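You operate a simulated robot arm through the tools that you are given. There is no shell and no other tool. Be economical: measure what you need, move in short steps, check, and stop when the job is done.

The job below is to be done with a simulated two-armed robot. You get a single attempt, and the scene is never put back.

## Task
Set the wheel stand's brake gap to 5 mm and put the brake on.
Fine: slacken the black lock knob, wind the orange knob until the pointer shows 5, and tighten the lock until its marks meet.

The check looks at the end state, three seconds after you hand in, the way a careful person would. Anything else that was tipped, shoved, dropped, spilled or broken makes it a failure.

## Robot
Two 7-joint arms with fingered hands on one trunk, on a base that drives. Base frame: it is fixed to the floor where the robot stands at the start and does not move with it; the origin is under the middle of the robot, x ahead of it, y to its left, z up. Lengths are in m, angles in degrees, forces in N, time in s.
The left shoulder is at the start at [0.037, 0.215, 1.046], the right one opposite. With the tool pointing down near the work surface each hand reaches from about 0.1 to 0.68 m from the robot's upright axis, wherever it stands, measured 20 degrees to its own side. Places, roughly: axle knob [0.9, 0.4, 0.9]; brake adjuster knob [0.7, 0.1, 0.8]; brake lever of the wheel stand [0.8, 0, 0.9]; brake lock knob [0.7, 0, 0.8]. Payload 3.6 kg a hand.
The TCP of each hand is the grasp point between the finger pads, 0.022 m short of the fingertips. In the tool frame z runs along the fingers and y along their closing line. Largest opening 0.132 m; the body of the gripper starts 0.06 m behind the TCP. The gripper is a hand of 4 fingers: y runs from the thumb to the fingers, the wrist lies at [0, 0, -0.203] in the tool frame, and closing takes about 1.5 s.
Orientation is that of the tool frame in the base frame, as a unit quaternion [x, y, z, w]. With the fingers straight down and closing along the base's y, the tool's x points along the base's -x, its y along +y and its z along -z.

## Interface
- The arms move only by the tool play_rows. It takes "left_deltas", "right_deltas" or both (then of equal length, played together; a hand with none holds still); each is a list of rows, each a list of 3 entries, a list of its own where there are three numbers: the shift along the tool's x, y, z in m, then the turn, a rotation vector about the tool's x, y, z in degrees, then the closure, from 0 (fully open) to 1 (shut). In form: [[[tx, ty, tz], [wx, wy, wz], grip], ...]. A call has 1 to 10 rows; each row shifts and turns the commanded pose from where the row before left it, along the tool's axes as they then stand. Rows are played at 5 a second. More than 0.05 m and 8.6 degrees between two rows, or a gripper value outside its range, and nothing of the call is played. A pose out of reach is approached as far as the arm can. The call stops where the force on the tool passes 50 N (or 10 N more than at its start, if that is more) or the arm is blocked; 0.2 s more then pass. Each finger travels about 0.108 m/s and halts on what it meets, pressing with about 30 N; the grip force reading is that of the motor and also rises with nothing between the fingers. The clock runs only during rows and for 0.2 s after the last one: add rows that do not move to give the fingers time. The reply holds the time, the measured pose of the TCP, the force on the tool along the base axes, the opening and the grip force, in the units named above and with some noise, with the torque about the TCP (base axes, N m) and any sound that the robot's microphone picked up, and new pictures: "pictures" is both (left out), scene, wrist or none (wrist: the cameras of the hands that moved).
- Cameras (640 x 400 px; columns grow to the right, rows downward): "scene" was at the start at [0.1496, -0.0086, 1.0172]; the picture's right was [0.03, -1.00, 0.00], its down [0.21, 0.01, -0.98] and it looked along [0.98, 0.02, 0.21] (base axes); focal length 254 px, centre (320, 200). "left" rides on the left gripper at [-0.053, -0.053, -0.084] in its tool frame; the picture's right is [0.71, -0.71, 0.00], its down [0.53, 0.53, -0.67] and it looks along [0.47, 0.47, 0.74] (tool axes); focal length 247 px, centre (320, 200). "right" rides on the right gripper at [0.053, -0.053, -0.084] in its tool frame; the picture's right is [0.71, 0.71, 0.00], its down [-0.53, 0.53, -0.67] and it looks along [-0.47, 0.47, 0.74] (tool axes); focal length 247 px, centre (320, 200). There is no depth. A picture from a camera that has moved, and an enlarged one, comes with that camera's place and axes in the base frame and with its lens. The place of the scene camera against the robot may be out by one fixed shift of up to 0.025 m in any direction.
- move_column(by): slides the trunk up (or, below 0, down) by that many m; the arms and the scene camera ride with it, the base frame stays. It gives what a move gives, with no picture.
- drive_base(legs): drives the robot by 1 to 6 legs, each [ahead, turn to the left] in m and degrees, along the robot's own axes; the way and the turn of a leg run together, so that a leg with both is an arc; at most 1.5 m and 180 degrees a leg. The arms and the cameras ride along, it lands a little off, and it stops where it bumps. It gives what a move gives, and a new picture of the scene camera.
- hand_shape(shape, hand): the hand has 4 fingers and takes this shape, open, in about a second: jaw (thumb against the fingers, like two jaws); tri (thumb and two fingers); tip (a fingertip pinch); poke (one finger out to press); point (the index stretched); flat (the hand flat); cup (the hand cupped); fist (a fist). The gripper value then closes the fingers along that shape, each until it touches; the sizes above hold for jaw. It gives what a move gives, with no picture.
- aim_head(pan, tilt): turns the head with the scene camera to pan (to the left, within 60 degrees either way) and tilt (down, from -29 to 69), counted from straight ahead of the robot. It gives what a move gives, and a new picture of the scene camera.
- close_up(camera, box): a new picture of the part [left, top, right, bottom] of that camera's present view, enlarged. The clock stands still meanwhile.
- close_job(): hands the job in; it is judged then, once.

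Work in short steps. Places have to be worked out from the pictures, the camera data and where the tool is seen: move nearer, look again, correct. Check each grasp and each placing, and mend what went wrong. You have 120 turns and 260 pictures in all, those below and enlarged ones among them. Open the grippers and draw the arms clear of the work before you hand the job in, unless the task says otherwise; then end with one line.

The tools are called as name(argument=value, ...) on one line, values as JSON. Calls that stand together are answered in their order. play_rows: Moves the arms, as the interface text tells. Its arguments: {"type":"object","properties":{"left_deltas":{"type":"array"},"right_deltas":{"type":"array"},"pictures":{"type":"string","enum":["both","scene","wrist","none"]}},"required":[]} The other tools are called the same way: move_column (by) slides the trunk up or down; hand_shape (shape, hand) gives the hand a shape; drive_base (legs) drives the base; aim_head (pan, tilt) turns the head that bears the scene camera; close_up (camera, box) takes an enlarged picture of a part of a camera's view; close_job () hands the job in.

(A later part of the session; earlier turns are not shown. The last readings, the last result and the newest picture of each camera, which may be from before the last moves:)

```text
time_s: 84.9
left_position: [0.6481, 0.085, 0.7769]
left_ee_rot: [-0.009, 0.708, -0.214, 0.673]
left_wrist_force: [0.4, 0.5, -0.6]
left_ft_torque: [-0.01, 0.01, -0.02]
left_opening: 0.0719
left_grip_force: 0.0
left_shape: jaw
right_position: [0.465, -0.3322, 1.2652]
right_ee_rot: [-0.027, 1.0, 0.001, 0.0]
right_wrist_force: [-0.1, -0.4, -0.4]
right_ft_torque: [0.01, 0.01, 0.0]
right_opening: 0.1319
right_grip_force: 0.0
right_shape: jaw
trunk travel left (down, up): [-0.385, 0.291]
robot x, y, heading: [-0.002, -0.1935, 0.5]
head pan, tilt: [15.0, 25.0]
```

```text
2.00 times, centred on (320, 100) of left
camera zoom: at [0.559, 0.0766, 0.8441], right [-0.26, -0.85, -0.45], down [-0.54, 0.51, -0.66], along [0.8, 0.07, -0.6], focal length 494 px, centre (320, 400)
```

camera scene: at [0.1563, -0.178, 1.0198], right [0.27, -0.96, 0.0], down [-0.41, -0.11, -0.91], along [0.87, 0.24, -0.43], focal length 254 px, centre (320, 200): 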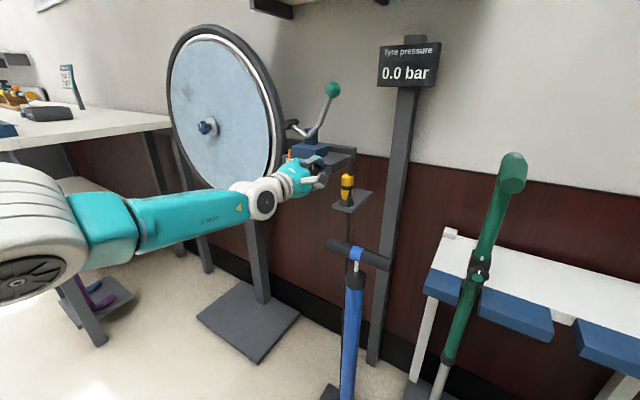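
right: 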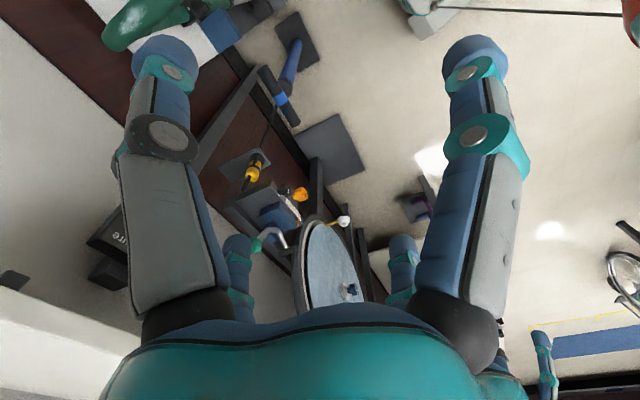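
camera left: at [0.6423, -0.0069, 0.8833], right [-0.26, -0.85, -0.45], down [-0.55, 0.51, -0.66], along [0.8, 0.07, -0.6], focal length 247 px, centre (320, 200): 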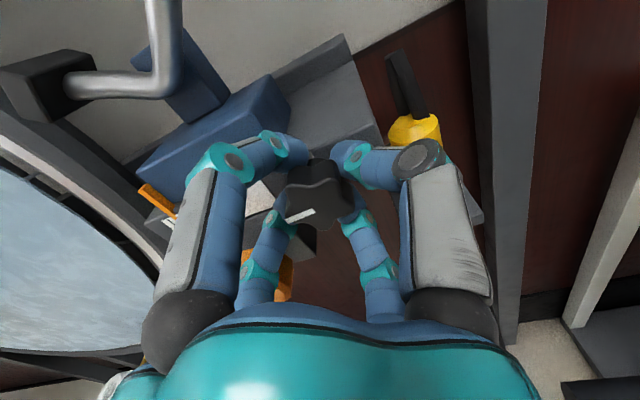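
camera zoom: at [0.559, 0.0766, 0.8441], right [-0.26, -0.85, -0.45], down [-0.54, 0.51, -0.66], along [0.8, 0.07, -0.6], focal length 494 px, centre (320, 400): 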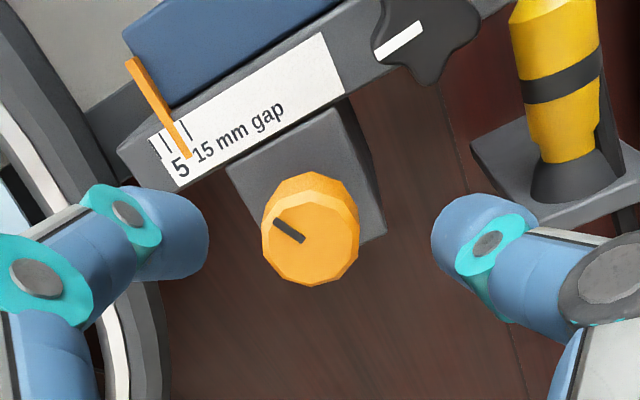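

Orange front ≈ (0.744, 0.0615, 0.775); I correct 6 mm sideways and advance around it, then close.

play_rows(left_deltas=[[[0, 0.0063, 0], [0, 0, 0], 0.45], [[0, 0, 0.03], [0, 0, 0], 0.45], [[0, 0, 0.03], [0, 0, 0], 0.45], [[0, 0, 0.028], [0, 0, 0], 0.5], [[0, 0, 0], [0, 0, 0], 0.8], [[0, 0, 0], [0, 0, 0], 1], [[0, 0, 0], [0, 0, 0], 1], [[0, 0, 0], [0, 0, 0], 1]], pictures="wrist")

close_up(camera="left", box=[160, 0, 480, 200])

```text
time_s: 86.7
left_position: [0.736, 0.0641, 0.7777]
left_ee_rot: [-0.008, 0.708, -0.215, 0.673]
left_wrist_force: [5.4, -6.1, 1.1]
left_ft_torque: [-0.03, -0.01, -0.13]
left_opening: 0.0281
left_grip_force: 29.9
left_shape: jaw
right_position: [0.466, -0.3329, 1.2655]
right_ee_rot: [-0.027, 1.0, 0.002, 0.0]
right_wrist_force: [0.1, 0.3, 0.6]
right_ft_torque: [0.0, 0.0, -0.01]
right_opening: 0.1319
right_grip_force: 0.0
right_shape: jaw
trunk travel left (down, up): [-0.385, 0.291]
robot x, y, heading: [-0.0004, -0.1889, 0.4]
head pan, tilt: [15.0, 25.0]
camera left: at [0.6473, 0.055, 0.844], right [-0.26, -0.85, -0.45], down [-0.54, 0.52, -0.66], along [0.8, 0.07, -0.6], focal length 247 px, centre (320, 200)
```

left: 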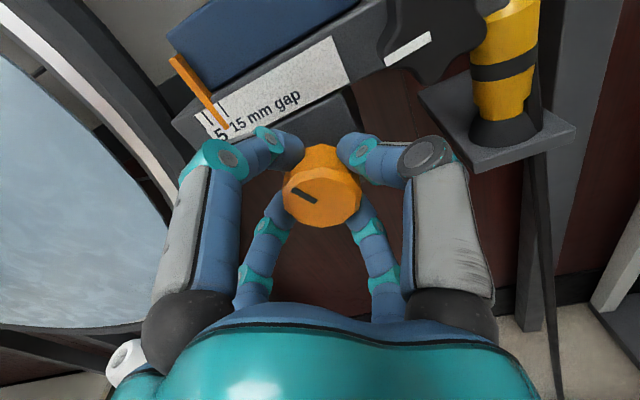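

```text
2.00 times, centred on (320, 100) of left
camera zoom: at [0.6473, 0.055, 0.844], right [-0.26, -0.85, -0.45], down [-0.54, 0.52, -0.66], along [0.8, 0.07, -0.6], focal length 494 px, centre (320, 400)
```

zoom: 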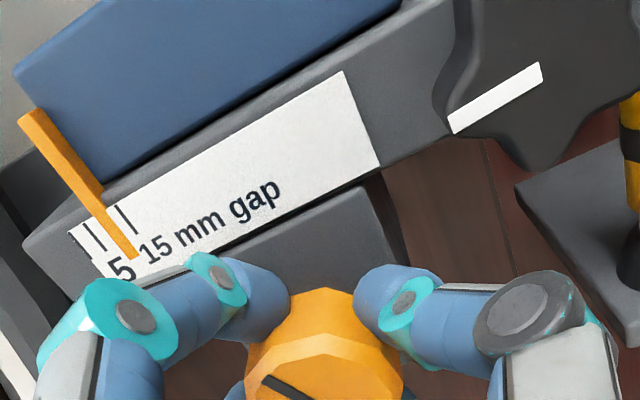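

Gripped. I turn clockwise (+z) 50° and watch the pointer.

play_rows(left_deltas=[[[0, 0, 0], [0, 0, 8.4], 1], [[0, 0, 0], [0, 0, 8.4], 1], [[0, 0, 0], [0, 0, 8.4], 1], [[0, 0, 0], [0, 0, 8.4], 1], [[0, 0, 0], [0, 0, 8.4], 1], [[0, 0, 0], [0, 0, 8.4], 1]], pictures="wrist")

close_up(camera="left", box=[160, 0, 480, 200])

```text
time_s: 88.1
left_position: [0.7356, 0.0624, 0.7767]
left_ee_rot: [0.295, 0.645, 0.093, 0.699]
left_wrist_force: [5.2, -15.1, -2.5]
left_ft_torque: [-0.04, 0.05, -0.22]
left_opening: 0.0281
left_grip_force: 29.4
left_shape: jaw
left hand out of reach, approached as far as the arm can: row 3
right_position: [0.4661, -0.3342, 1.265]
right_ee_rot: [-0.026, 1.0, 0.002, -0.001]
right_wrist_force: [0.2, 0.2, 0.6]
right_ft_torque: [-0.03, 0.01, -0.01]
right_opening: 0.1324
right_grip_force: 0.0
right_shape: jaw
trunk travel left (down, up): [-0.385, 0.291]
robot x, y, heading: [0.0005, -0.1908, 0.4]
head pan, tilt: [15.0, 25.0]
camera left: at [0.6351, 0.0161, 0.793], right [-0.07, -0.21, -0.98], down [-0.43, 0.89, -0.16], along [0.9, 0.4, -0.15], focal length 247 px, centre (320, 200)
```

left: 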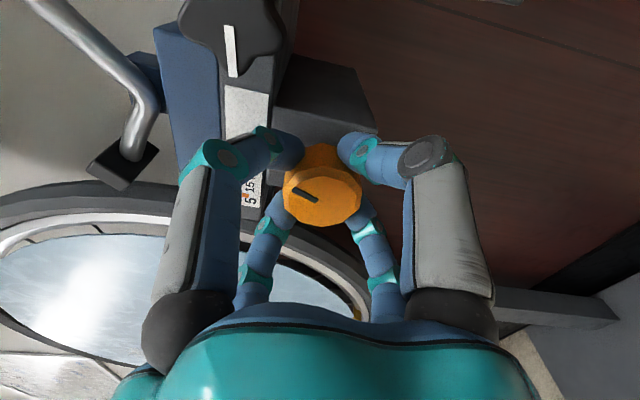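

```text
2.00 times, centred on (320, 100) of left
camera zoom: at [0.6351, 0.0161, 0.793], right [-0.07, -0.21, -0.98], down [-0.43, 0.89, -0.16], along [0.9, 0.4, -0.15], focal length 494 px, centre (320, 400)
```

zoom: 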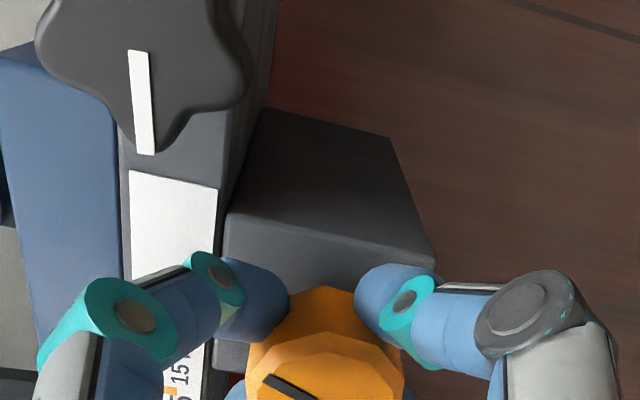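

The knob turned; I check the pointer with the scene camera.

close_up(camera="scene", box=[270, 130, 350, 190])

close_up(camera="left", box=[200, 130, 300, 230])

```text
6.67 times, centred on (310, 160) of scene
camera zoom: at [0.1548, -0.1784, 1.02], right [0.27, -0.96, 0.0], down [-0.41, -0.11, -0.91], along [0.87, 0.24, -0.42], focal length 1697 px, centre (387, 467)
```

zoom: 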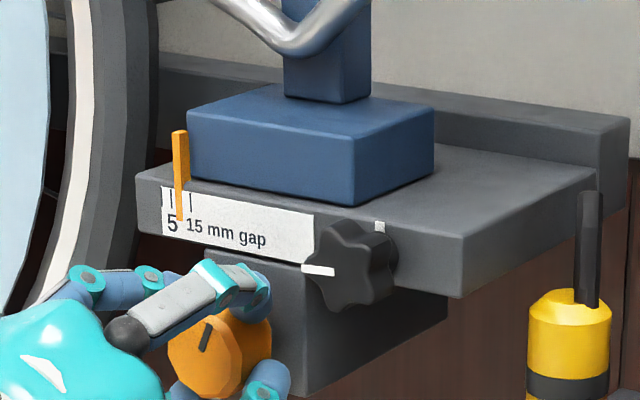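

```text
4.00 times, centred on (250, 180) of left
camera zoom: at [0.6351, 0.0161, 0.793], right [-0.07, -0.21, -0.98], down [-0.43, 0.89, -0.16], along [0.9, 0.4, -0.15], focal length 988 px, centre (600, 280)
```

zoom: 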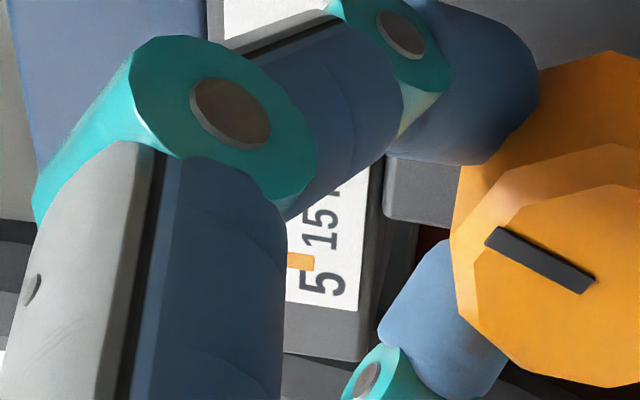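

The pointer moved left (right direction). I zoom in on the scale for a finer reading.

close_up(camera="scene", box=[285, 145, 317, 165])

```text
16.00 times, centred on (301, 155) of scene
camera zoom: at [0.1548, -0.1784, 1.02], right [0.27, -0.96, 0.0], down [-0.41, -0.11, -0.91], along [0.87, 0.24, -0.42], focal length 4072 px, centre (624, 920)
```

zoom: 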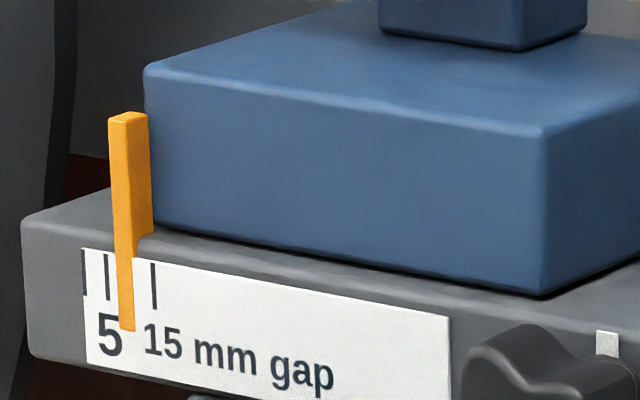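

Pointer apparently near 9–10 with parallax; I turn another 42° and re-read.

play_rows(left_deltas=[[[0, 0, 0], [0, 0, 8.4], 1], [[0, 0, 0], [0, 0, 8.4], 1], [[0, 0, 0], [0, 0, 8.4], 1], [[0, 0, 0], [0, 0, 8.4], 1], [[0, 0, 0], [0, 0, 8.4], 1]], pictures="none")

close_up(camera="scene", box=[285, 145, 317, 165])

```text
time_s: 89.3
left_position: [0.7367, 0.0615, 0.7737]
left_ee_rot: [0.507, 0.497, 0.335, 0.619]
left_wrist_force: [2.5, -17.0, -12.2]
left_ft_torque: [-0.06, 0.15, -0.28]
left_opening: 0.028
left_grip_force: 30.2
left_shape: jaw
right_position: [0.466, -0.3342, 1.2633]
right_ee_rot: [-0.027, 1.0, 0.002, -0.001]
right_wrist_force: [-0.1, 0.4, 0.4]
right_ft_torque: [0.02, 0.02, 0.01]
right_opening: 0.1319
right_grip_force: 0.2
right_shape: jaw
trunk travel left (down, up): [-0.385, 0.291]
robot x, y, heading: [-0.0009, -0.1928, 0.4]
head pan, tilt: [15.0, 25.0]
```

```text
16.00 times, centred on (301, 155) of scene
camera zoom: at [0.1555, -0.1784, 1.0198], right [0.27, -0.96, 0.0], down [-0.41, -0.11, -0.91], along [0.87, 0.24, -0.42], focal length 4072 px, centre (624, 920)
```

zoom: 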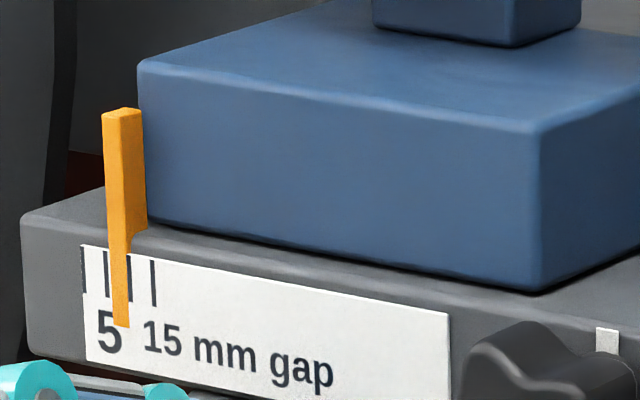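

About 1.4 mm moved this stroke. I open, retreat, roll back, and move left so the wrist camera looks at the scale square-on.

play_rows(left_deltas=[[[0, 0, 0], [0, 0, 0], 0.45], [[0, 0, 0], [0, 0, 0], 0.45], [[0, 0, -0.03], [0, 0, 0], 0.45], [[0, 0, -0.03], [0, 0, -8.5], 0.45], [[0, 0, -0.03], [0, 0, -8.5], 0.45], [[0, 0, 0], [0, 0, -8.5], 0.45], [[0, 0, 0], [0, 0, -8.5], 0.45], [[0, 0, 0], [0, 0, -8.5], 0.45], [[0, 0, 0], [0, 0, -8.5], 0.45], [[0, 0, 0], [0, 0, -8.5], 0.45]], pictures="none")

play_rows(left_deltas=[[[0, 0, 0], [0, 0, -8.5], 0.45], [[0, 0, 0], [0, 0, -8.5], 0.45], [[0, 0, 0], [0, 0, -8.5], 0.45], [[-0.01, 0.03, 0.005], [0, 0, 0], 0.45]], pictures="wrist")

```text
time_s: 91.5
left_position: [0.6484, 0.0924, 0.7774]
left_ee_rot: [0.191, 0.682, -0.015, 0.706]
left_wrist_force: [-0.9, 1.1, 0.2]
left_ft_torque: [-0.03, -0.04, 0.0]
left_opening: 0.0722
left_grip_force: 0.0
left_shape: jaw
right_position: [0.4653, -0.3322, 1.2653]
right_ee_rot: [-0.027, 1.0, 0.002, 0.0]
right_wrist_force: [0.5, 0.4, 0.1]
right_ft_torque: [0.0, 0.01, -0.01]
right_opening: 0.1322
right_grip_force: 0.1
right_shape: jaw
trunk travel left (down, up): [-0.385, 0.291]
robot x, y, heading: [0.0022, -0.1938, 0.4]
head pan, tilt: [15.0, 25.0]
```

```text
time_s: 92.5
left_position: [0.664, 0.1179, 0.7824]
left_ee_rot: [0.037, 0.708, -0.17, 0.685]
left_wrist_force: [-0.7, 0.7, -0.2]
left_ft_torque: [-0.03, -0.01, 0.0]
left_opening: 0.0719
left_grip_force: 0.1
left_shape: jaw
right_position: [0.4647, -0.3324, 1.2652]
right_ee_rot: [-0.026, 1.0, 0.002, 0.0]
right_wrist_force: [0.2, 0.0, 0.0]
right_ft_torque: [-0.02, 0.06, -0.01]
right_opening: 0.1321
right_grip_force: 0.1
right_shape: jaw
trunk travel left (down, up): [-0.385, 0.291]
robot x, y, heading: [-0.0008, -0.192, 0.4]
head pan, tilt: [15.0, 25.0]
camera left: at [0.5724, 0.1017, 0.8445], right [-0.24, -0.79, -0.56], down [-0.52, 0.59, -0.61], along [0.82, 0.14, -0.56], focal length 247 px, centre (320, 200)
```

left: 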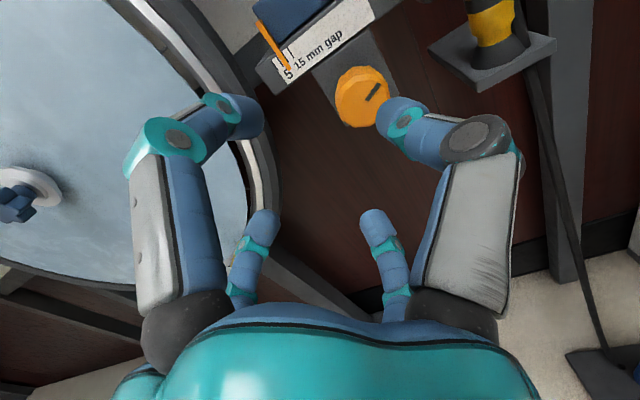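

close_up(camera="left", box=[255, 20, 335, 80])

```text
6.67 times, centred on (295, 50) of left
camera zoom: at [0.5724, 0.1017, 0.8445], right [-0.24, -0.79, -0.56], down [-0.52, 0.59, -0.61], along [0.82, 0.14, -0.56], focal length 1646 px, centre (487, 1200)
```

zoom: 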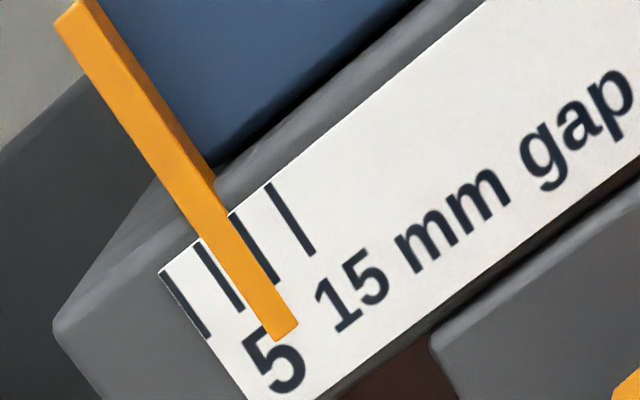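

Square-on reading is ≈7.9 mm with ~30°/mm, so about 88° more is needed. I realign with the orange knob, roll back a little further, and grip.

play_rows(left_deltas=[[[0.012, -0.0303, 0.0045], [0, 0, 0], 0.45], [[0, 0, 0], [0, 0, -5], 0.45], [[0, 0, 0], [0, 0, -5], 0.45], [[0, 0, 0.03], [0, 0, 0], 0.45], [[0, 0, 0.03], [0, 0, 0], 0.45], [[0, 0, 0.018], [0, 0, 0], 0.45], [[0, 0, 0], [0, 0, 0], 0.8], [[0, 0, 0], [0, 0, 0], 1], [[0, 0, 0], [0, 0, 0], 1], [[0, 0, 0], [0, 0, 0], 1]], pictures="wrist")

```text
time_s: 94.7
left_position: [0.7343, 0.0644, 0.7776]
left_ee_rot: [-0.025, 0.707, -0.229, 0.668]
left_wrist_force: [4.7, 0.0, 4.0]
left_ft_torque: [0.01, -0.03, -0.01]
left_opening: 0.03
left_grip_force: 29.5
left_shape: jaw
right_position: [0.4654, -0.3331, 1.2661]
right_ee_rot: [-0.028, 1.0, 0.001, 0.0]
right_wrist_force: [-0.3, -0.3, -0.1]
right_ft_torque: [0.01, -0.04, 0.0]
right_opening: 0.1319
right_grip_force: 0.0
right_shape: jaw
trunk travel left (down, up): [-0.385, 0.291]
robot x, y, heading: [-0.0029, -0.1923, 0.6]
head pan, tilt: [15.0, 25.0]
camera left: at [0.6455, 0.0586, 0.8463], right [-0.27, -0.87, -0.41], down [-0.55, 0.48, -0.68], along [0.79, 0.04, -0.61], focal length 247 px, centre (320, 200)
```

left: 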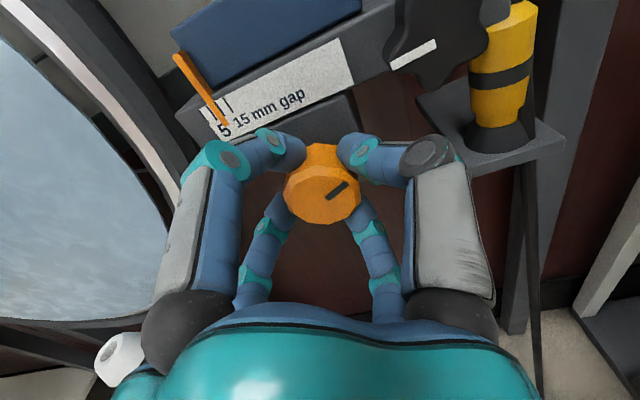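

Gripped well. I turn +80° and then check with the scene zoom.

play_rows(left_deltas=[[[0, 0, 0], [0, 0, 8], 1], [[0, 0, 0], [0, 0, 8], 1], [[0, 0, 0], [0, 0, 8], 1], [[0, 0, 0], [0, 0, 8], 1], [[0, 0, 0], [0, 0, 8], 1], [[0, 0, 0], [0, 0, 8], 1], [[0, 0, 0], [0, 0, 8], 1], [[0, 0, 0], [0, 0, 8], 1], [[0, 0, 0], [0, 0, 8], 1], [[0, 0, 0], [0, 0, 8], 1]], pictures="none")

close_up(camera="scene", box=[285, 145, 317, 165])

```text
time_s: 96.9
left_position: [0.7339, 0.0611, 0.7756]
left_ee_rot: [0.438, 0.558, 0.254, 0.658]
left_wrist_force: [7.6, -10.4, 4.8]
left_ft_torque: [-0.09, -0.12, -0.16]
left_opening: 0.0302
left_grip_force: 29.6
left_shape: jaw
right_position: [0.4641, -0.3338, 1.2661]
right_ee_rot: [-0.026, 1.0, 0.002, 0.0]
right_wrist_force: [0.0, 0.7, -0.2]
right_ft_torque: [-0.01, -0.02, 0.03]
right_opening: 0.1319
right_grip_force: 0.0
right_shape: jaw
trunk travel left (down, up): [-0.385, 0.291]
robot x, y, heading: [0.0022, -0.1931, 0.4]
head pan, tilt: [15.0, 25.0]
```

```text
16.00 times, centred on (301, 155) of scene
camera zoom: at [0.1542, -0.1785, 1.0202], right [0.26, -0.96, 0.0], down [-0.41, -0.11, -0.91], along [0.87, 0.24, -0.42], focal length 4072 px, centre (624, 920)
```

zoom: 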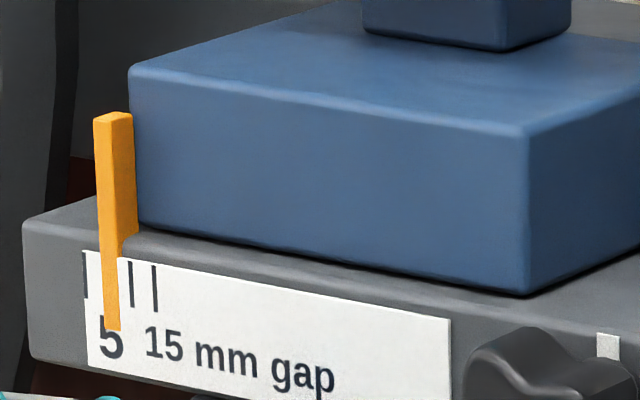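

Now ≈5.4. I turn 12° more and re-read.

play_rows(left_deltas=[[[0, 0, 0], [0, 0, 6], 1], [[0, 0, 0], [0, 0, 6], 1], [[0, 0, 0], [0, 0, 0], 1]], pictures="none")

close_up(camera="scene", box=[285, 149, 301, 159])

```text
time_s: 97.7
left_position: [0.7343, 0.0624, 0.7758]
left_ee_rot: [0.494, 0.509, 0.321, 0.628]
left_wrist_force: [3.4, -13.6, 3.3]
left_ft_torque: [-0.02, -0.13, -0.21]
left_opening: 0.0302
left_grip_force: 29.8
left_shape: jaw
right_position: [0.465, -0.3339, 1.2654]
right_ee_rot: [-0.026, 1.0, 0.003, 0.0]
right_wrist_force: [0.2, -0.6, 0.1]
right_ft_torque: [-0.02, 0.03, 0.0]
right_opening: 0.1319
right_grip_force: 0.1
right_shape: jaw
trunk travel left (down, up): [-0.385, 0.291]
robot x, y, heading: [0.0003, -0.1934, 0.4]
head pan, tilt: [15.0, 25.0]
```

```text
16.00 times, centred on (293, 154) of scene
camera zoom: at [0.1539, -0.1787, 1.0202], right [0.27, -0.96, 0.0], down [-0.41, -0.11, -0.91], along [0.87, 0.24, -0.42], focal length 4072 px, centre (752, 936)
```

zoom: 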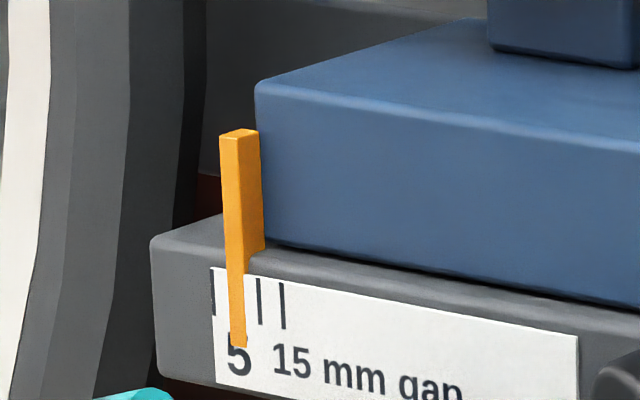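

Reads ≈5.0–5.1. I release, retreat and verify square-on with the wrist camera.

play_rows(left_deltas=[[[0, 0, 0], [0, 0, 0], 0.45], [[0, 0, 0], [0, 0, 0], 0.45], [[0, 0, -0.03], [0, 0, 0], 0.45], [[0, 0, -0.03], [0, 0, -8.5], 0.45], [[0, 0, -0.02], [0, 0, -8.5], 0.45], [[0, 0, 0], [0, 0, -8.5], 0.45], [[0, 0, 0], [0, 0, -8.5], 0.45], [[0, 0, 0], [0, 0, -8.5], 0.45], [[0, 0, 0], [0, 0, -8.5], 0.45], [[0, 0, 0], [0, 0, -8.5], 0.45]], pictures="none")

play_rows(left_deltas=[[[0, 0, 0], [0, 0, -8.5], 0.45], [[0, 0, 0], [0, 0, -8.5], 0.45], [[-0.01, 0.033, 0], [0, 0, 0], 0.45]], pictures="none")

close_up(camera="left", box=[240, 0, 360, 90])

```text
time_s: 99.9
left_position: [0.6564, 0.0884, 0.7755]
left_ee_rot: [0.173, 0.687, -0.033, 0.705]
left_wrist_force: [0.8, 0.2, -0.2]
left_ft_torque: [-0.05, -0.03, -0.01]
left_opening: 0.0722
left_grip_force: 0.0
left_shape: jaw
right_position: [0.4656, -0.332, 1.265]
right_ee_rot: [-0.026, 1.0, 0.002, 0.0]
right_wrist_force: [0.1, 0.1, 0.7]
right_ft_torque: [0.0, -0.03, -0.01]
right_opening: 0.132
right_grip_force: 0.1
right_shape: jaw
trunk travel left (down, up): [-0.385, 0.291]
robot x, y, heading: [-0.0023, -0.1908, 0.6]
head pan, tilt: [15.0, 25.0]
```

```text
time_s: 100.7
left_position: [0.6666, 0.12, 0.7837]
left_ee_rot: [0.071, 0.705, -0.138, 0.692]
left_wrist_force: [-0.7, 0.0, -0.2]
left_ft_torque: [0.0, -0.02, 0.02]
left_opening: 0.0719
left_grip_force: 0.0
left_shape: jaw
right_position: [0.4648, -0.3326, 1.2656]
right_ee_rot: [-0.027, 1.0, 0.002, 0.0]
right_wrist_force: [1.1, 0.1, -1.0]
right_ft_torque: [-0.02, 0.0, 0.0]
right_opening: 0.1319
right_grip_force: 0.1
right_shape: jaw
trunk travel left (down, up): [-0.385, 0.291]
robot x, y, heading: [-0.0019, -0.1913, 0.4]
head pan, tilt: [15.0, 25.0]
```

```text
4.44 times, centred on (300, 45) of left
camera zoom: at [0.5733, 0.0987, 0.8417], right [-0.23, -0.74, -0.63], down [-0.5, 0.65, -0.57], along [0.83, 0.19, -0.52], focal length 1098 px, centre (409, 889)
```

zoom: 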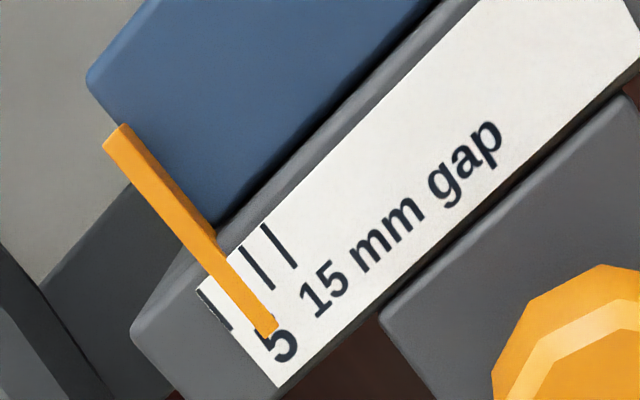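

close_up(camera="left", box=[268, 40, 308, 80])

```text
10.00 times, centred on (288, 60) of left
camera zoom: at [0.5733, 0.0987, 0.8417], right [-0.23, -0.74, -0.63], down [-0.5, 0.65, -0.57], along [0.83, 0.19, -0.52], focal length 2470 px, centre (640, 1600)
```

zoom: 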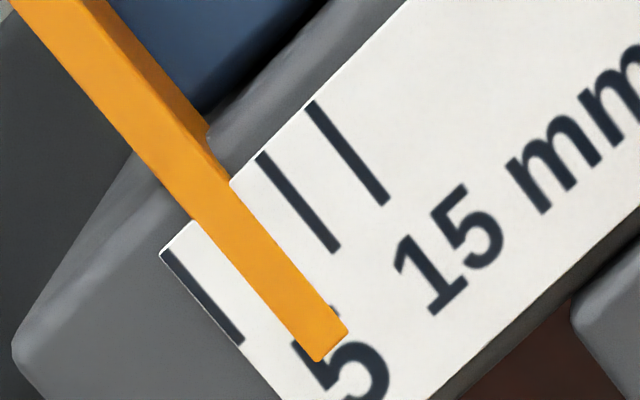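

Pointer is centred on the 5 tick. Now back to the lock knob: standoff, roll to θ≈107°, and look.

play_rows(left_deltas=[[[0, 0, -0.04], [0, 0, 0], 0.5], [[-0.0079, -0.0322, 0.0088], [0, 0, 0], 0.5], [[-0.0079, -0.0322, 0.0088], [0, 0, 0], 0.5], [[-0.0079, -0.0322, 0.0088], [0, 0, 0], 0.5], [[0, 0, 0], [0, 0, -6], 0.5], [[0, 0, 0], [0, 0, -6], 0.5]], pictures="none")

close_up(camera="left", box=[160, 0, 480, 200])

```text
time_s: 102.1
left_position: [0.627, 0.0353, 0.8164]
left_ee_rot: [-0.003, 0.708, -0.21, 0.674]
left_wrist_force: [0.4, -0.1, 0.9]
left_ft_torque: [0.0, -0.01, 0.0]
left_opening: 0.0664
left_grip_force: 0.1
left_shape: jaw
right_position: [0.4655, -0.3327, 1.2657]
right_ee_rot: [-0.027, 1.0, 0.003, -0.001]
right_wrist_force: [0.7, -0.6, -0.4]
right_ft_torque: [-0.02, 0.03, -0.01]
right_opening: 0.1317
right_grip_force: 0.1
right_shape: jaw
trunk travel left (down, up): [-0.385, 0.291]
robot x, y, heading: [0.0004, -0.1895, 0.4]
head pan, tilt: [15.0, 25.0]
```

```text
2.00 times, centred on (320, 100) of left
camera zoom: at [0.5377, 0.0252, 0.883], right [-0.26, -0.85, -0.46], down [-0.54, 0.52, -0.66], along [0.8, 0.08, -0.6], focal length 494 px, centre (320, 400)
```

zoom: 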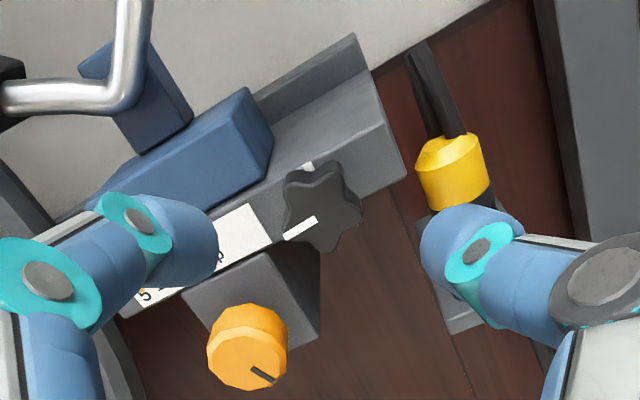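

Aligned. I advance, grip the lock knob.

play_rows(left_deltas=[[[0, 0, 0.03], [0, 0, 0], 0.5], [[0, 0, 0.03], [0, 0, 0], 0.5], [[0, 0, 0.03], [0, 0, 0], 0.5], [[0, 0, 0.02], [0, 0, 0], 0.5], [[0, 0, 0], [0, 0, 0], 0.8], [[0, 0, 0], [0, 0, 0], 1], [[0, 0, 0], [0, 0, 0], 1], [[0, 0, 0], [0, 0, 0], 1]], pictures="wrist")

play_rows(left_deltas=[[[0, 0, 0], [0, 0, 7.8], 1], [[0, 0, 0], [0, 0, 7.8], 1], [[0, 0, 0], [0, 0, 7.8], 1], [[0, 0, 0], [0, 0, 7.8], 1], [[0, 0, 0], [0, 0, 7.8], 1], [[0, 0, 0], [0, 0, 7.8], 1]], pictures="wrist")

```text
time_s: 103.9
left_position: [0.7315, -0.0024, 0.8187]
left_ee_rot: [-0.001, 0.708, -0.211, 0.674]
left_wrist_force: [-8.1, -14.8, 0.9]
left_ft_torque: [0.29, -0.22, -1.6]
left_opening: 0.0397
left_grip_force: 30.1
left_shape: jaw
right_position: [0.4636, -0.3347, 1.2661]
right_ee_rot: [-0.027, 1.0, 0.003, -0.001]
right_wrist_force: [-0.1, 0.2, 0.0]
right_ft_torque: [0.03, 0.01, 0.01]
right_opening: 0.132
right_grip_force: 0.0
right_shape: jaw
trunk travel left (down, up): [-0.385, 0.291]
robot x, y, heading: [-0.0017, -0.1925, 0.4]
head pan, tilt: [15.0, 25.0]
camera left: at [0.6418, -0.0117, 0.8846], right [-0.26, -0.85, -0.46], down [-0.54, 0.53, -0.66], along [0.8, 0.08, -0.59], focal length 247 px, centre (320, 200)
```

left: 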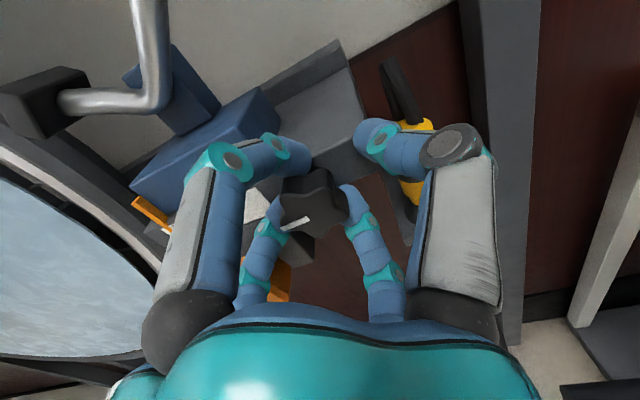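

```text
time_s: 105.3
left_position: [0.7315, -0.0035, 0.813]
left_ee_rot: [0.283, 0.652, 0.075, 0.699]
left_wrist_force: [12.8, -24.0, -5.1]
left_ft_torque: [0.63, 0.55, -0.51]
left_opening: 0.0321
left_grip_force: 29.6
left_shape: jaw
right_position: [0.4672, -0.3349, 1.2651]
right_ee_rot: [-0.027, 1.0, 0.002, -0.001]
right_wrist_force: [-0.2, 0.4, 0.0]
right_ft_torque: [-0.01, 0.0, -0.02]
right_opening: 0.1321
right_grip_force: 0.0
right_shape: jaw
trunk travel left (down, up): [-0.385, 0.291]
robot x, y, heading: [-0.004, -0.1896, 0.5]
head pan, tilt: [15.0, 25.0]
camera left: at [0.6309, -0.0488, 0.8327], right [-0.09, -0.25, -0.96], down [-0.43, 0.88, -0.19], along [0.9, 0.39, -0.19], focal length 247 px, centre (320, 200)
```

left: 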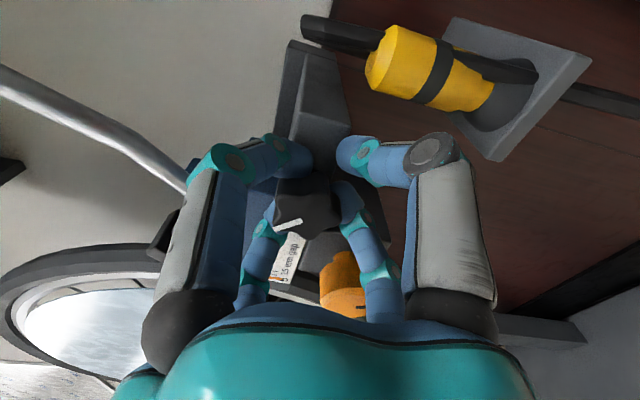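

The knob followed. I release, recentre, roll back and regrip for the second stroke.

play_rows(left_deltas=[[[0, 0, 0], [0, 0, 0], 0.5], [[0, 0, 0], [0, 0, 0], 0.5], [[0, 0.0064, 0], [0, 0, -7.8], 0.5], [[0, 0, 0], [0, 0, -7.8], 0.5], [[0, 0, 0], [0, 0, -7.8], 0.5], [[0, 0, 0], [0, 0, -7.8], 0.5], [[0, 0, 0], [0, 0, -7.8], 0.5], [[0, 0, 0], [0, 0, -7.8], 0.5]], pictures="wrist")

close_up(camera="left", box=[200, 50, 440, 250])

```text
time_s: 107.1
left_position: [0.7334, 0.0147, 0.8303]
left_ee_rot: [-0.007, 0.699, -0.207, 0.684]
left_wrist_force: [-5.1, 21.7, 35.2]
left_ft_torque: [0.32, 0.05, 0.22]
left_opening: 0.0286
left_grip_force: 30.1
left_shape: jaw
right_position: [0.4596, -0.3307, 1.2676]
right_ee_rot: [-0.028, 1.0, 0.0, 0.002]
right_wrist_force: [-0.5, -0.1, -0.3]
right_ft_torque: [-0.02, 0.01, 0.01]
right_opening: 0.1321
right_grip_force: 0.1
right_shape: jaw
trunk travel left (down, up): [-0.385, 0.291]
robot x, y, heading: [-0.0021, -0.1883, 0.5]
head pan, tilt: [15.0, 25.0]
camera left: at [0.643, 0.0041, 0.8943], right [-0.24, -0.86, -0.46], down [-0.53, 0.51, -0.67], along [0.81, 0.09, -0.58], focal length 247 px, centre (320, 200)
```

left: 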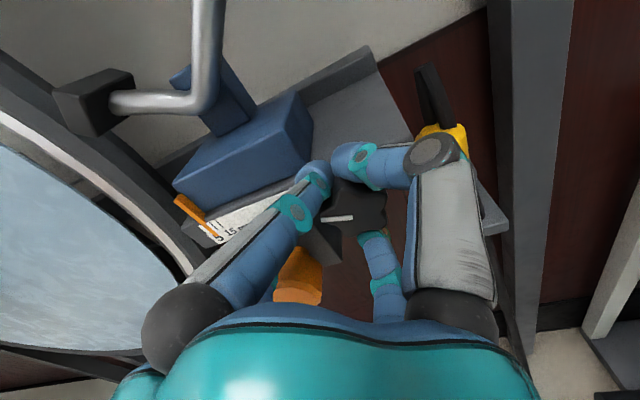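

```text
2.00 times, centred on (320, 150) of left
camera zoom: at [0.643, 0.0041, 0.8943], right [-0.24, -0.86, -0.46], down [-0.53, 0.51, -0.67], along [0.81, 0.09, -0.58], focal length 494 px, centre (320, 300)
```

zoom: 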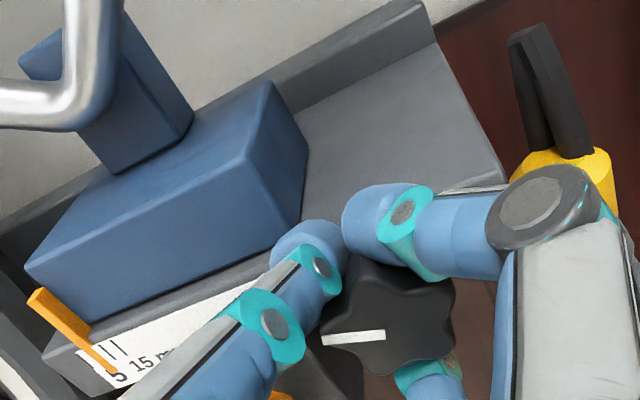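

The hand is off-centre and the fingers are jammed. I open more and back straight out.

play_rows(left_deltas=[[[0, 0, 0], [0, 0, 0], 0.5], [[0, 0, 0], [0, 0, 0], 0.5], [[0, 0, 0], [0, 0, 0], 0.5]], pictures="wrist")

```text
time_s: 107.9
left_position: [0.7339, 0.0144, 0.8288]
left_ee_rot: [-0.009, 0.699, -0.204, 0.685]
left_wrist_force: [-1.8, 23.0, 35.5]
left_ft_torque: [0.21, 0.15, 0.27]
left_opening: 0.028
left_grip_force: 30.1
left_shape: jaw
right_position: [0.4602, -0.3297, 1.2672]
right_ee_rot: [-0.027, 1.0, 0.001, 0.001]
right_wrist_force: [0.4, 0.2, -0.1]
right_ft_torque: [-0.01, 0.01, 0.03]
right_opening: 0.1321
right_grip_force: 0.1
right_shape: jaw
trunk travel left (down, up): [-0.385, 0.291]
robot x, y, heading: [-0.0013, -0.1932, 0.2]
head pan, tilt: [15.0, 25.0]
camera left: at [0.6428, 0.004, 0.8942], right [-0.24, -0.85, -0.46], down [-0.53, 0.51, -0.67], along [0.81, 0.09, -0.58], focal length 247 px, centre (320, 200)
```

left: 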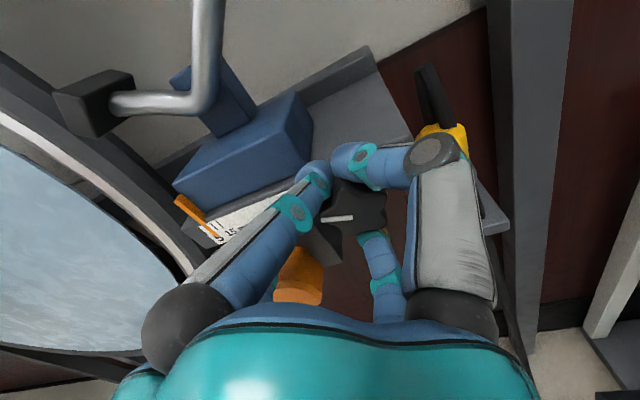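

I retract straight back slowly.

play_rows(left_deltas=[[[0, 0, -0.01], [0, 0, 0], 0.45], [[0, 0, -0.015], [0, 0, 0], 0.45], [[0, 0, -0.02], [0, 0, 0], 0.45], [[0, 0, -0.03], [0, 0, 0], 0.45], [[0, 0, -0.03], [0, 0, 0], 0.45]], pictures="wrist")

close_up(camera="left", box=[160, 0, 480, 200])

```text
time_s: 109.1
left_position: [0.633, 0.0356, 0.8157]
left_ee_rot: [-0.003, 0.709, -0.209, 0.674]
left_wrist_force: [-0.1, 0.7, 1.0]
left_ft_torque: [0.02, -0.03, -0.01]
left_opening: 0.0721
left_grip_force: 0.1
left_shape: jaw
right_position: [0.4648, -0.3321, 1.2656]
right_ee_rot: [-0.027, 1.0, 0.002, 0.001]
right_wrist_force: [0.4, 0.4, -0.3]
right_ft_torque: [-0.01, -0.01, 0.0]
right_opening: 0.1321
right_grip_force: 0.1
right_shape: jaw
trunk travel left (down, up): [-0.385, 0.291]
robot x, y, heading: [-0.0031, -0.1878, 0.3]
head pan, tilt: [15.0, 25.0]
camera left: at [0.5429, 0.0268, 0.8831], right [-0.26, -0.85, -0.46], down [-0.54, 0.52, -0.66], along [0.8, 0.08, -0.6], focal length 247 px, centre (320, 200)
```

left: 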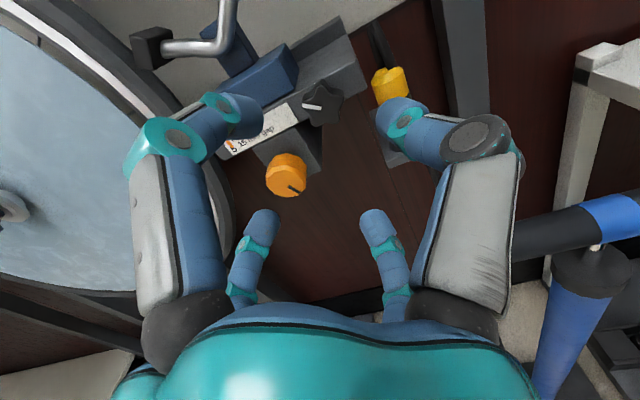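

```text
2.00 times, centred on (320, 100) of left
camera zoom: at [0.5429, 0.0268, 0.8831], right [-0.26, -0.85, -0.46], down [-0.54, 0.52, -0.66], along [0.8, 0.08, -0.6], focal length 494 px, centre (320, 400)
```

zoom: 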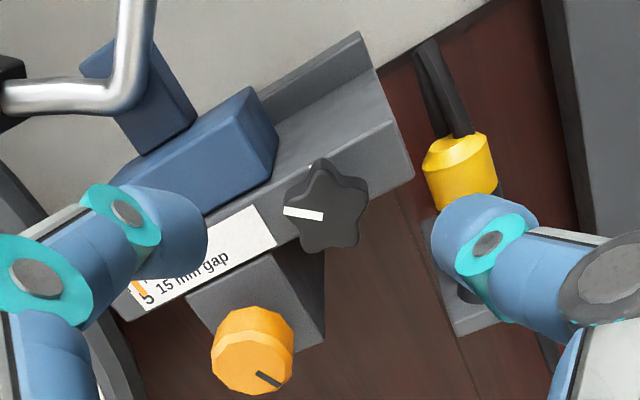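

Clear again; the orange mark did not move. The lock needs about 60° more. I recentre (4 mm), advance, and grip.

play_rows(left_deltas=[[[0, -0.0038, 0], [0, 0, 0], 0.5], [[0, 0, 0.03], [0, 0, 0], 0.5], [[0, 0, 0.03], [0, 0, 0], 0.5], [[0, 0, 0.03], [0, 0, 0], 0.5], [[0, 0, 0.013], [0, 0, 0], 0.5], [[0, 0, 0], [0, 0, 0], 0.75], [[0, 0, 0], [0, 0, 0], 1], [[0, 0, 0], [0, 0, 0], 1], [[0, 0, 0], [0, 0, 0], 1]], pictures="wrist")

```text
time_s: 111.1
left_position: [0.7326, 0.0036, 0.8193]
left_ee_rot: [-0.004, 0.708, -0.209, 0.675]
left_wrist_force: [14.6, -3.0, 0.4]
left_ft_torque: [0.12, -0.39, -0.04]
left_opening: 0.0239
left_grip_force: 29.8
left_shape: jaw
right_position: [0.466, -0.3322, 1.2651]
right_ee_rot: [-0.027, 1.0, 0.002, 0.0]
right_wrist_force: [0.0, 0.0, 0.5]
right_ft_torque: [0.01, 0.01, -0.02]
right_opening: 0.132
right_grip_force: 0.1
right_shape: jaw
trunk travel left (down, up): [-0.385, 0.291]
robot x, y, heading: [-0.001, -0.1918, 0.3]
head pan, tilt: [15.0, 25.0]
camera left: at [0.6429, -0.0054, 0.8858], right [-0.26, -0.85, -0.46], down [-0.54, 0.52, -0.66], along [0.8, 0.08, -0.59], focal length 247 px, centre (320, 200)
```

left: 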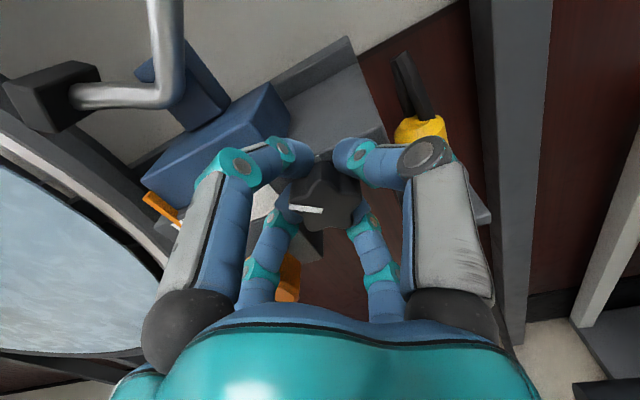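

Good symmetric grip. I turn +48° and look.

play_rows(left_deltas=[[[0, 0, 0], [0, 0, 8], 1], [[0, 0, 0], [0, 0, 8], 1], [[0, 0, 0], [0, 0, 8], 1], [[0, 0, 0], [0, 0, 8], 1], [[0, 0, 0], [0, 0, 8], 1], [[0, 0, 0], [0, 0, 8], 1]], pictures="none")

close_up(camera="scene", box=[280, 145, 340, 185])

close_up(camera="left", box=[240, 100, 400, 250])

```text
time_s: 112.5
left_position: [0.7322, 0.0027, 0.8202]
left_ee_rot: [0.285, 0.648, 0.083, 0.702]
left_wrist_force: [18.5, -9.9, 7.5]
left_ft_torque: [-1.75, 0.5, -0.04]
left_opening: 0.0223
left_grip_force: 29.9
left_shape: jaw
right_position: [0.4656, -0.3343, 1.2665]
right_ee_rot: [-0.027, 1.0, 0.001, -0.001]
right_wrist_force: [-0.1, -0.1, -0.4]
right_ft_torque: [-0.02, 0.04, 0.01]
right_opening: 0.1319
right_grip_force: 0.1
right_shape: jaw
trunk travel left (down, up): [-0.385, 0.291]
robot x, y, heading: [0.0012, -0.1909, 0.6]
head pan, tilt: [15.0, 25.0]
```

```text
10.00 times, centred on (310, 165) of scene
camera zoom: at [0.1551, -0.1782, 1.02], right [0.26, -0.96, 0.0], down [-0.41, -0.11, -0.91], along [0.87, 0.24, -0.42], focal length 2545 px, centre (420, 550)
```

zoom: 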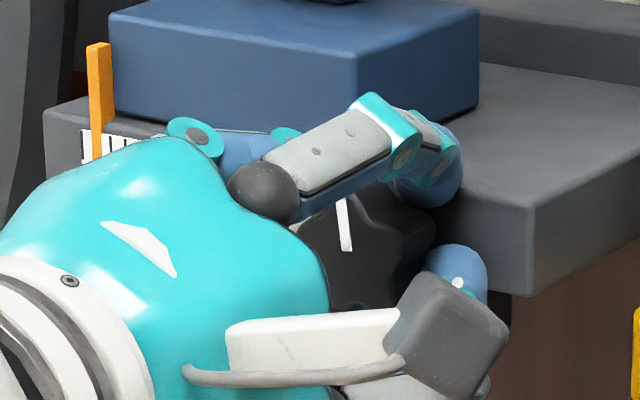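

```text
2.67 times, centred on (320, 175) of left
camera zoom: at [0.6306, -0.0431, 0.8385], right [-0.08, -0.24, -0.97], down [-0.43, 0.88, -0.19], along [0.9, 0.4, -0.17], focal length 659 px, centre (320, 267)
```

zoom: 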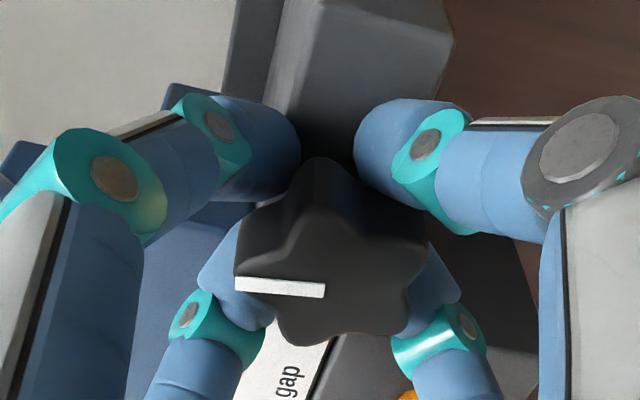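

The mark is nearly vertical and the torque has risen to 1.75 N m. I add 4° more and compare.

play_rows(left_deltas=[[[0, 0, 0], [0, 0, 4], 1], [[0, 0, 0], [0, 0, 0], 1]], pictures="none")

close_up(camera="left", box=[240, 100, 400, 250])

```text
time_s: 113.1
left_position: [0.7314, 0.0044, 0.8198]
left_ee_rot: [0.306, 0.638, 0.108, 0.698]
left_wrist_force: [17.8, -11.3, 8.4]
left_ft_torque: [-2.03, 0.55, -0.07]
left_opening: 0.0219
left_grip_force: 30.0
left_shape: jaw
right_position: [0.4654, -0.3336, 1.2665]
right_ee_rot: [-0.027, 1.0, 0.003, -0.001]
right_wrist_force: [0.9, -0.4, 0.4]
right_ft_torque: [-0.01, -0.01, 0.02]
right_opening: 0.1319
right_grip_force: 0.2
right_shape: jaw
trunk travel left (down, up): [-0.385, 0.291]
robot x, y, heading: [-0.0028, -0.1932, 0.4]
head pan, tilt: [15.0, 25.0]
```

```text
2.67 times, centred on (320, 175) of left
camera zoom: at [0.6301, -0.0442, 0.8333], right [-0.06, -0.18, -0.98], down [-0.43, 0.89, -0.14], along [0.9, 0.41, -0.12], focal length 659 px, centre (320, 267)
```

zoom: 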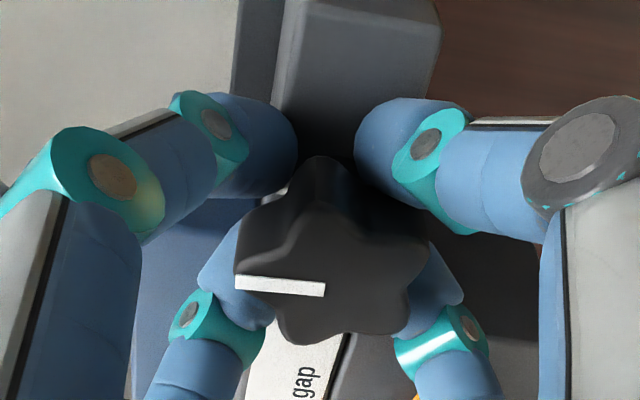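

I release (small opening), retreat, and check the marks from in front.

play_rows(left_deltas=[[[0, 0, 0], [0, 0, 0], 0.58], [[0, 0, 0], [0, 0, 0], 0.58], [[0, 0, 0], [0, 0, 0], 0.58], [[0, 0, -0.025], [0, 0, 0], 0.55], [[0, 0, -0.03], [0, 0, 0], 0.5], [[0, 0, -0.03], [0, 0, 0], 0.5], [[0, 0, -0.03], [0, 0, 0], 0.5]], pictures="none")

close_up(camera="left", box=[240, 30, 400, 190])

close_up(camera="scene", box=[280, 140, 340, 190])

```text
time_s: 114.7
left_position: [0.6173, 0.0411, 0.8187]
left_ee_rot: [0.307, 0.639, 0.109, 0.697]
left_wrist_force: [0.2, 0.0, -0.7]
left_ft_torque: [0.0, 0.03, 0.02]
left_opening: 0.0655
left_grip_force: 0.1
left_shape: jaw
right_position: [0.4653, -0.332, 1.2657]
right_ee_rot: [-0.027, 1.0, 0.001, 0.0]
right_wrist_force: [-1.1, -0.2, 0.3]
right_ft_torque: [0.01, -0.02, -0.01]
right_opening: 0.1318
right_grip_force: 0.1
right_shape: jaw
trunk travel left (down, up): [-0.385, 0.291]
robot x, y, heading: [-0.003, -0.195, 0.6]
head pan, tilt: [15.0, 25.0]
```

```text
2.50 times, centred on (320, 110) of left
camera zoom: at [0.516, -0.0069, 0.8319], right [-0.06, -0.17, -0.98], down [-0.43, 0.89, -0.13], along [0.9, 0.41, -0.12], focal length 617 px, centre (320, 425)
```

zoom: 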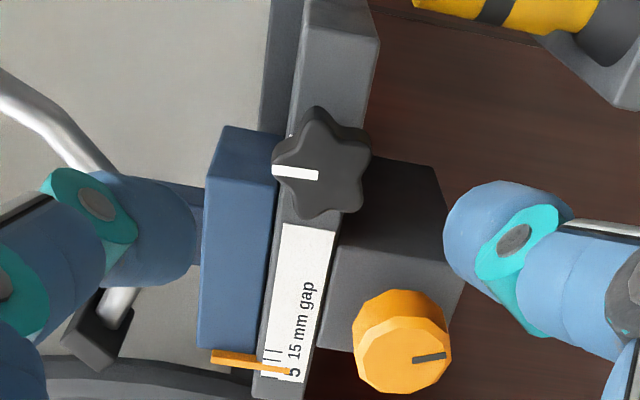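

```text
8.00 times, centred on (310, 165) of scene
camera zoom: at [0.1537, -0.1771, 1.0202], right [0.27, -0.96, 0.0], down [-0.41, -0.11, -0.91], along [0.87, 0.24, -0.42], focal length 2036 px, centre (400, 480)
```

zoom: 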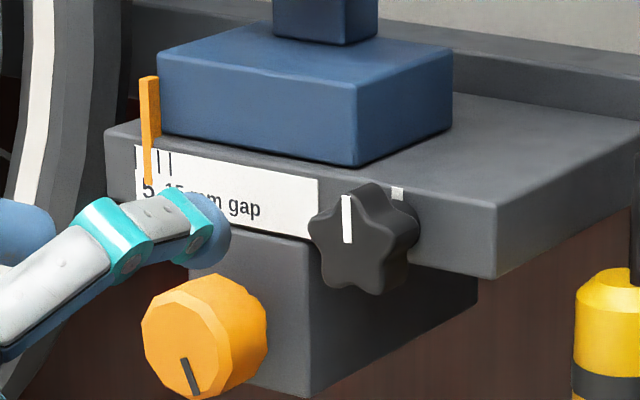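

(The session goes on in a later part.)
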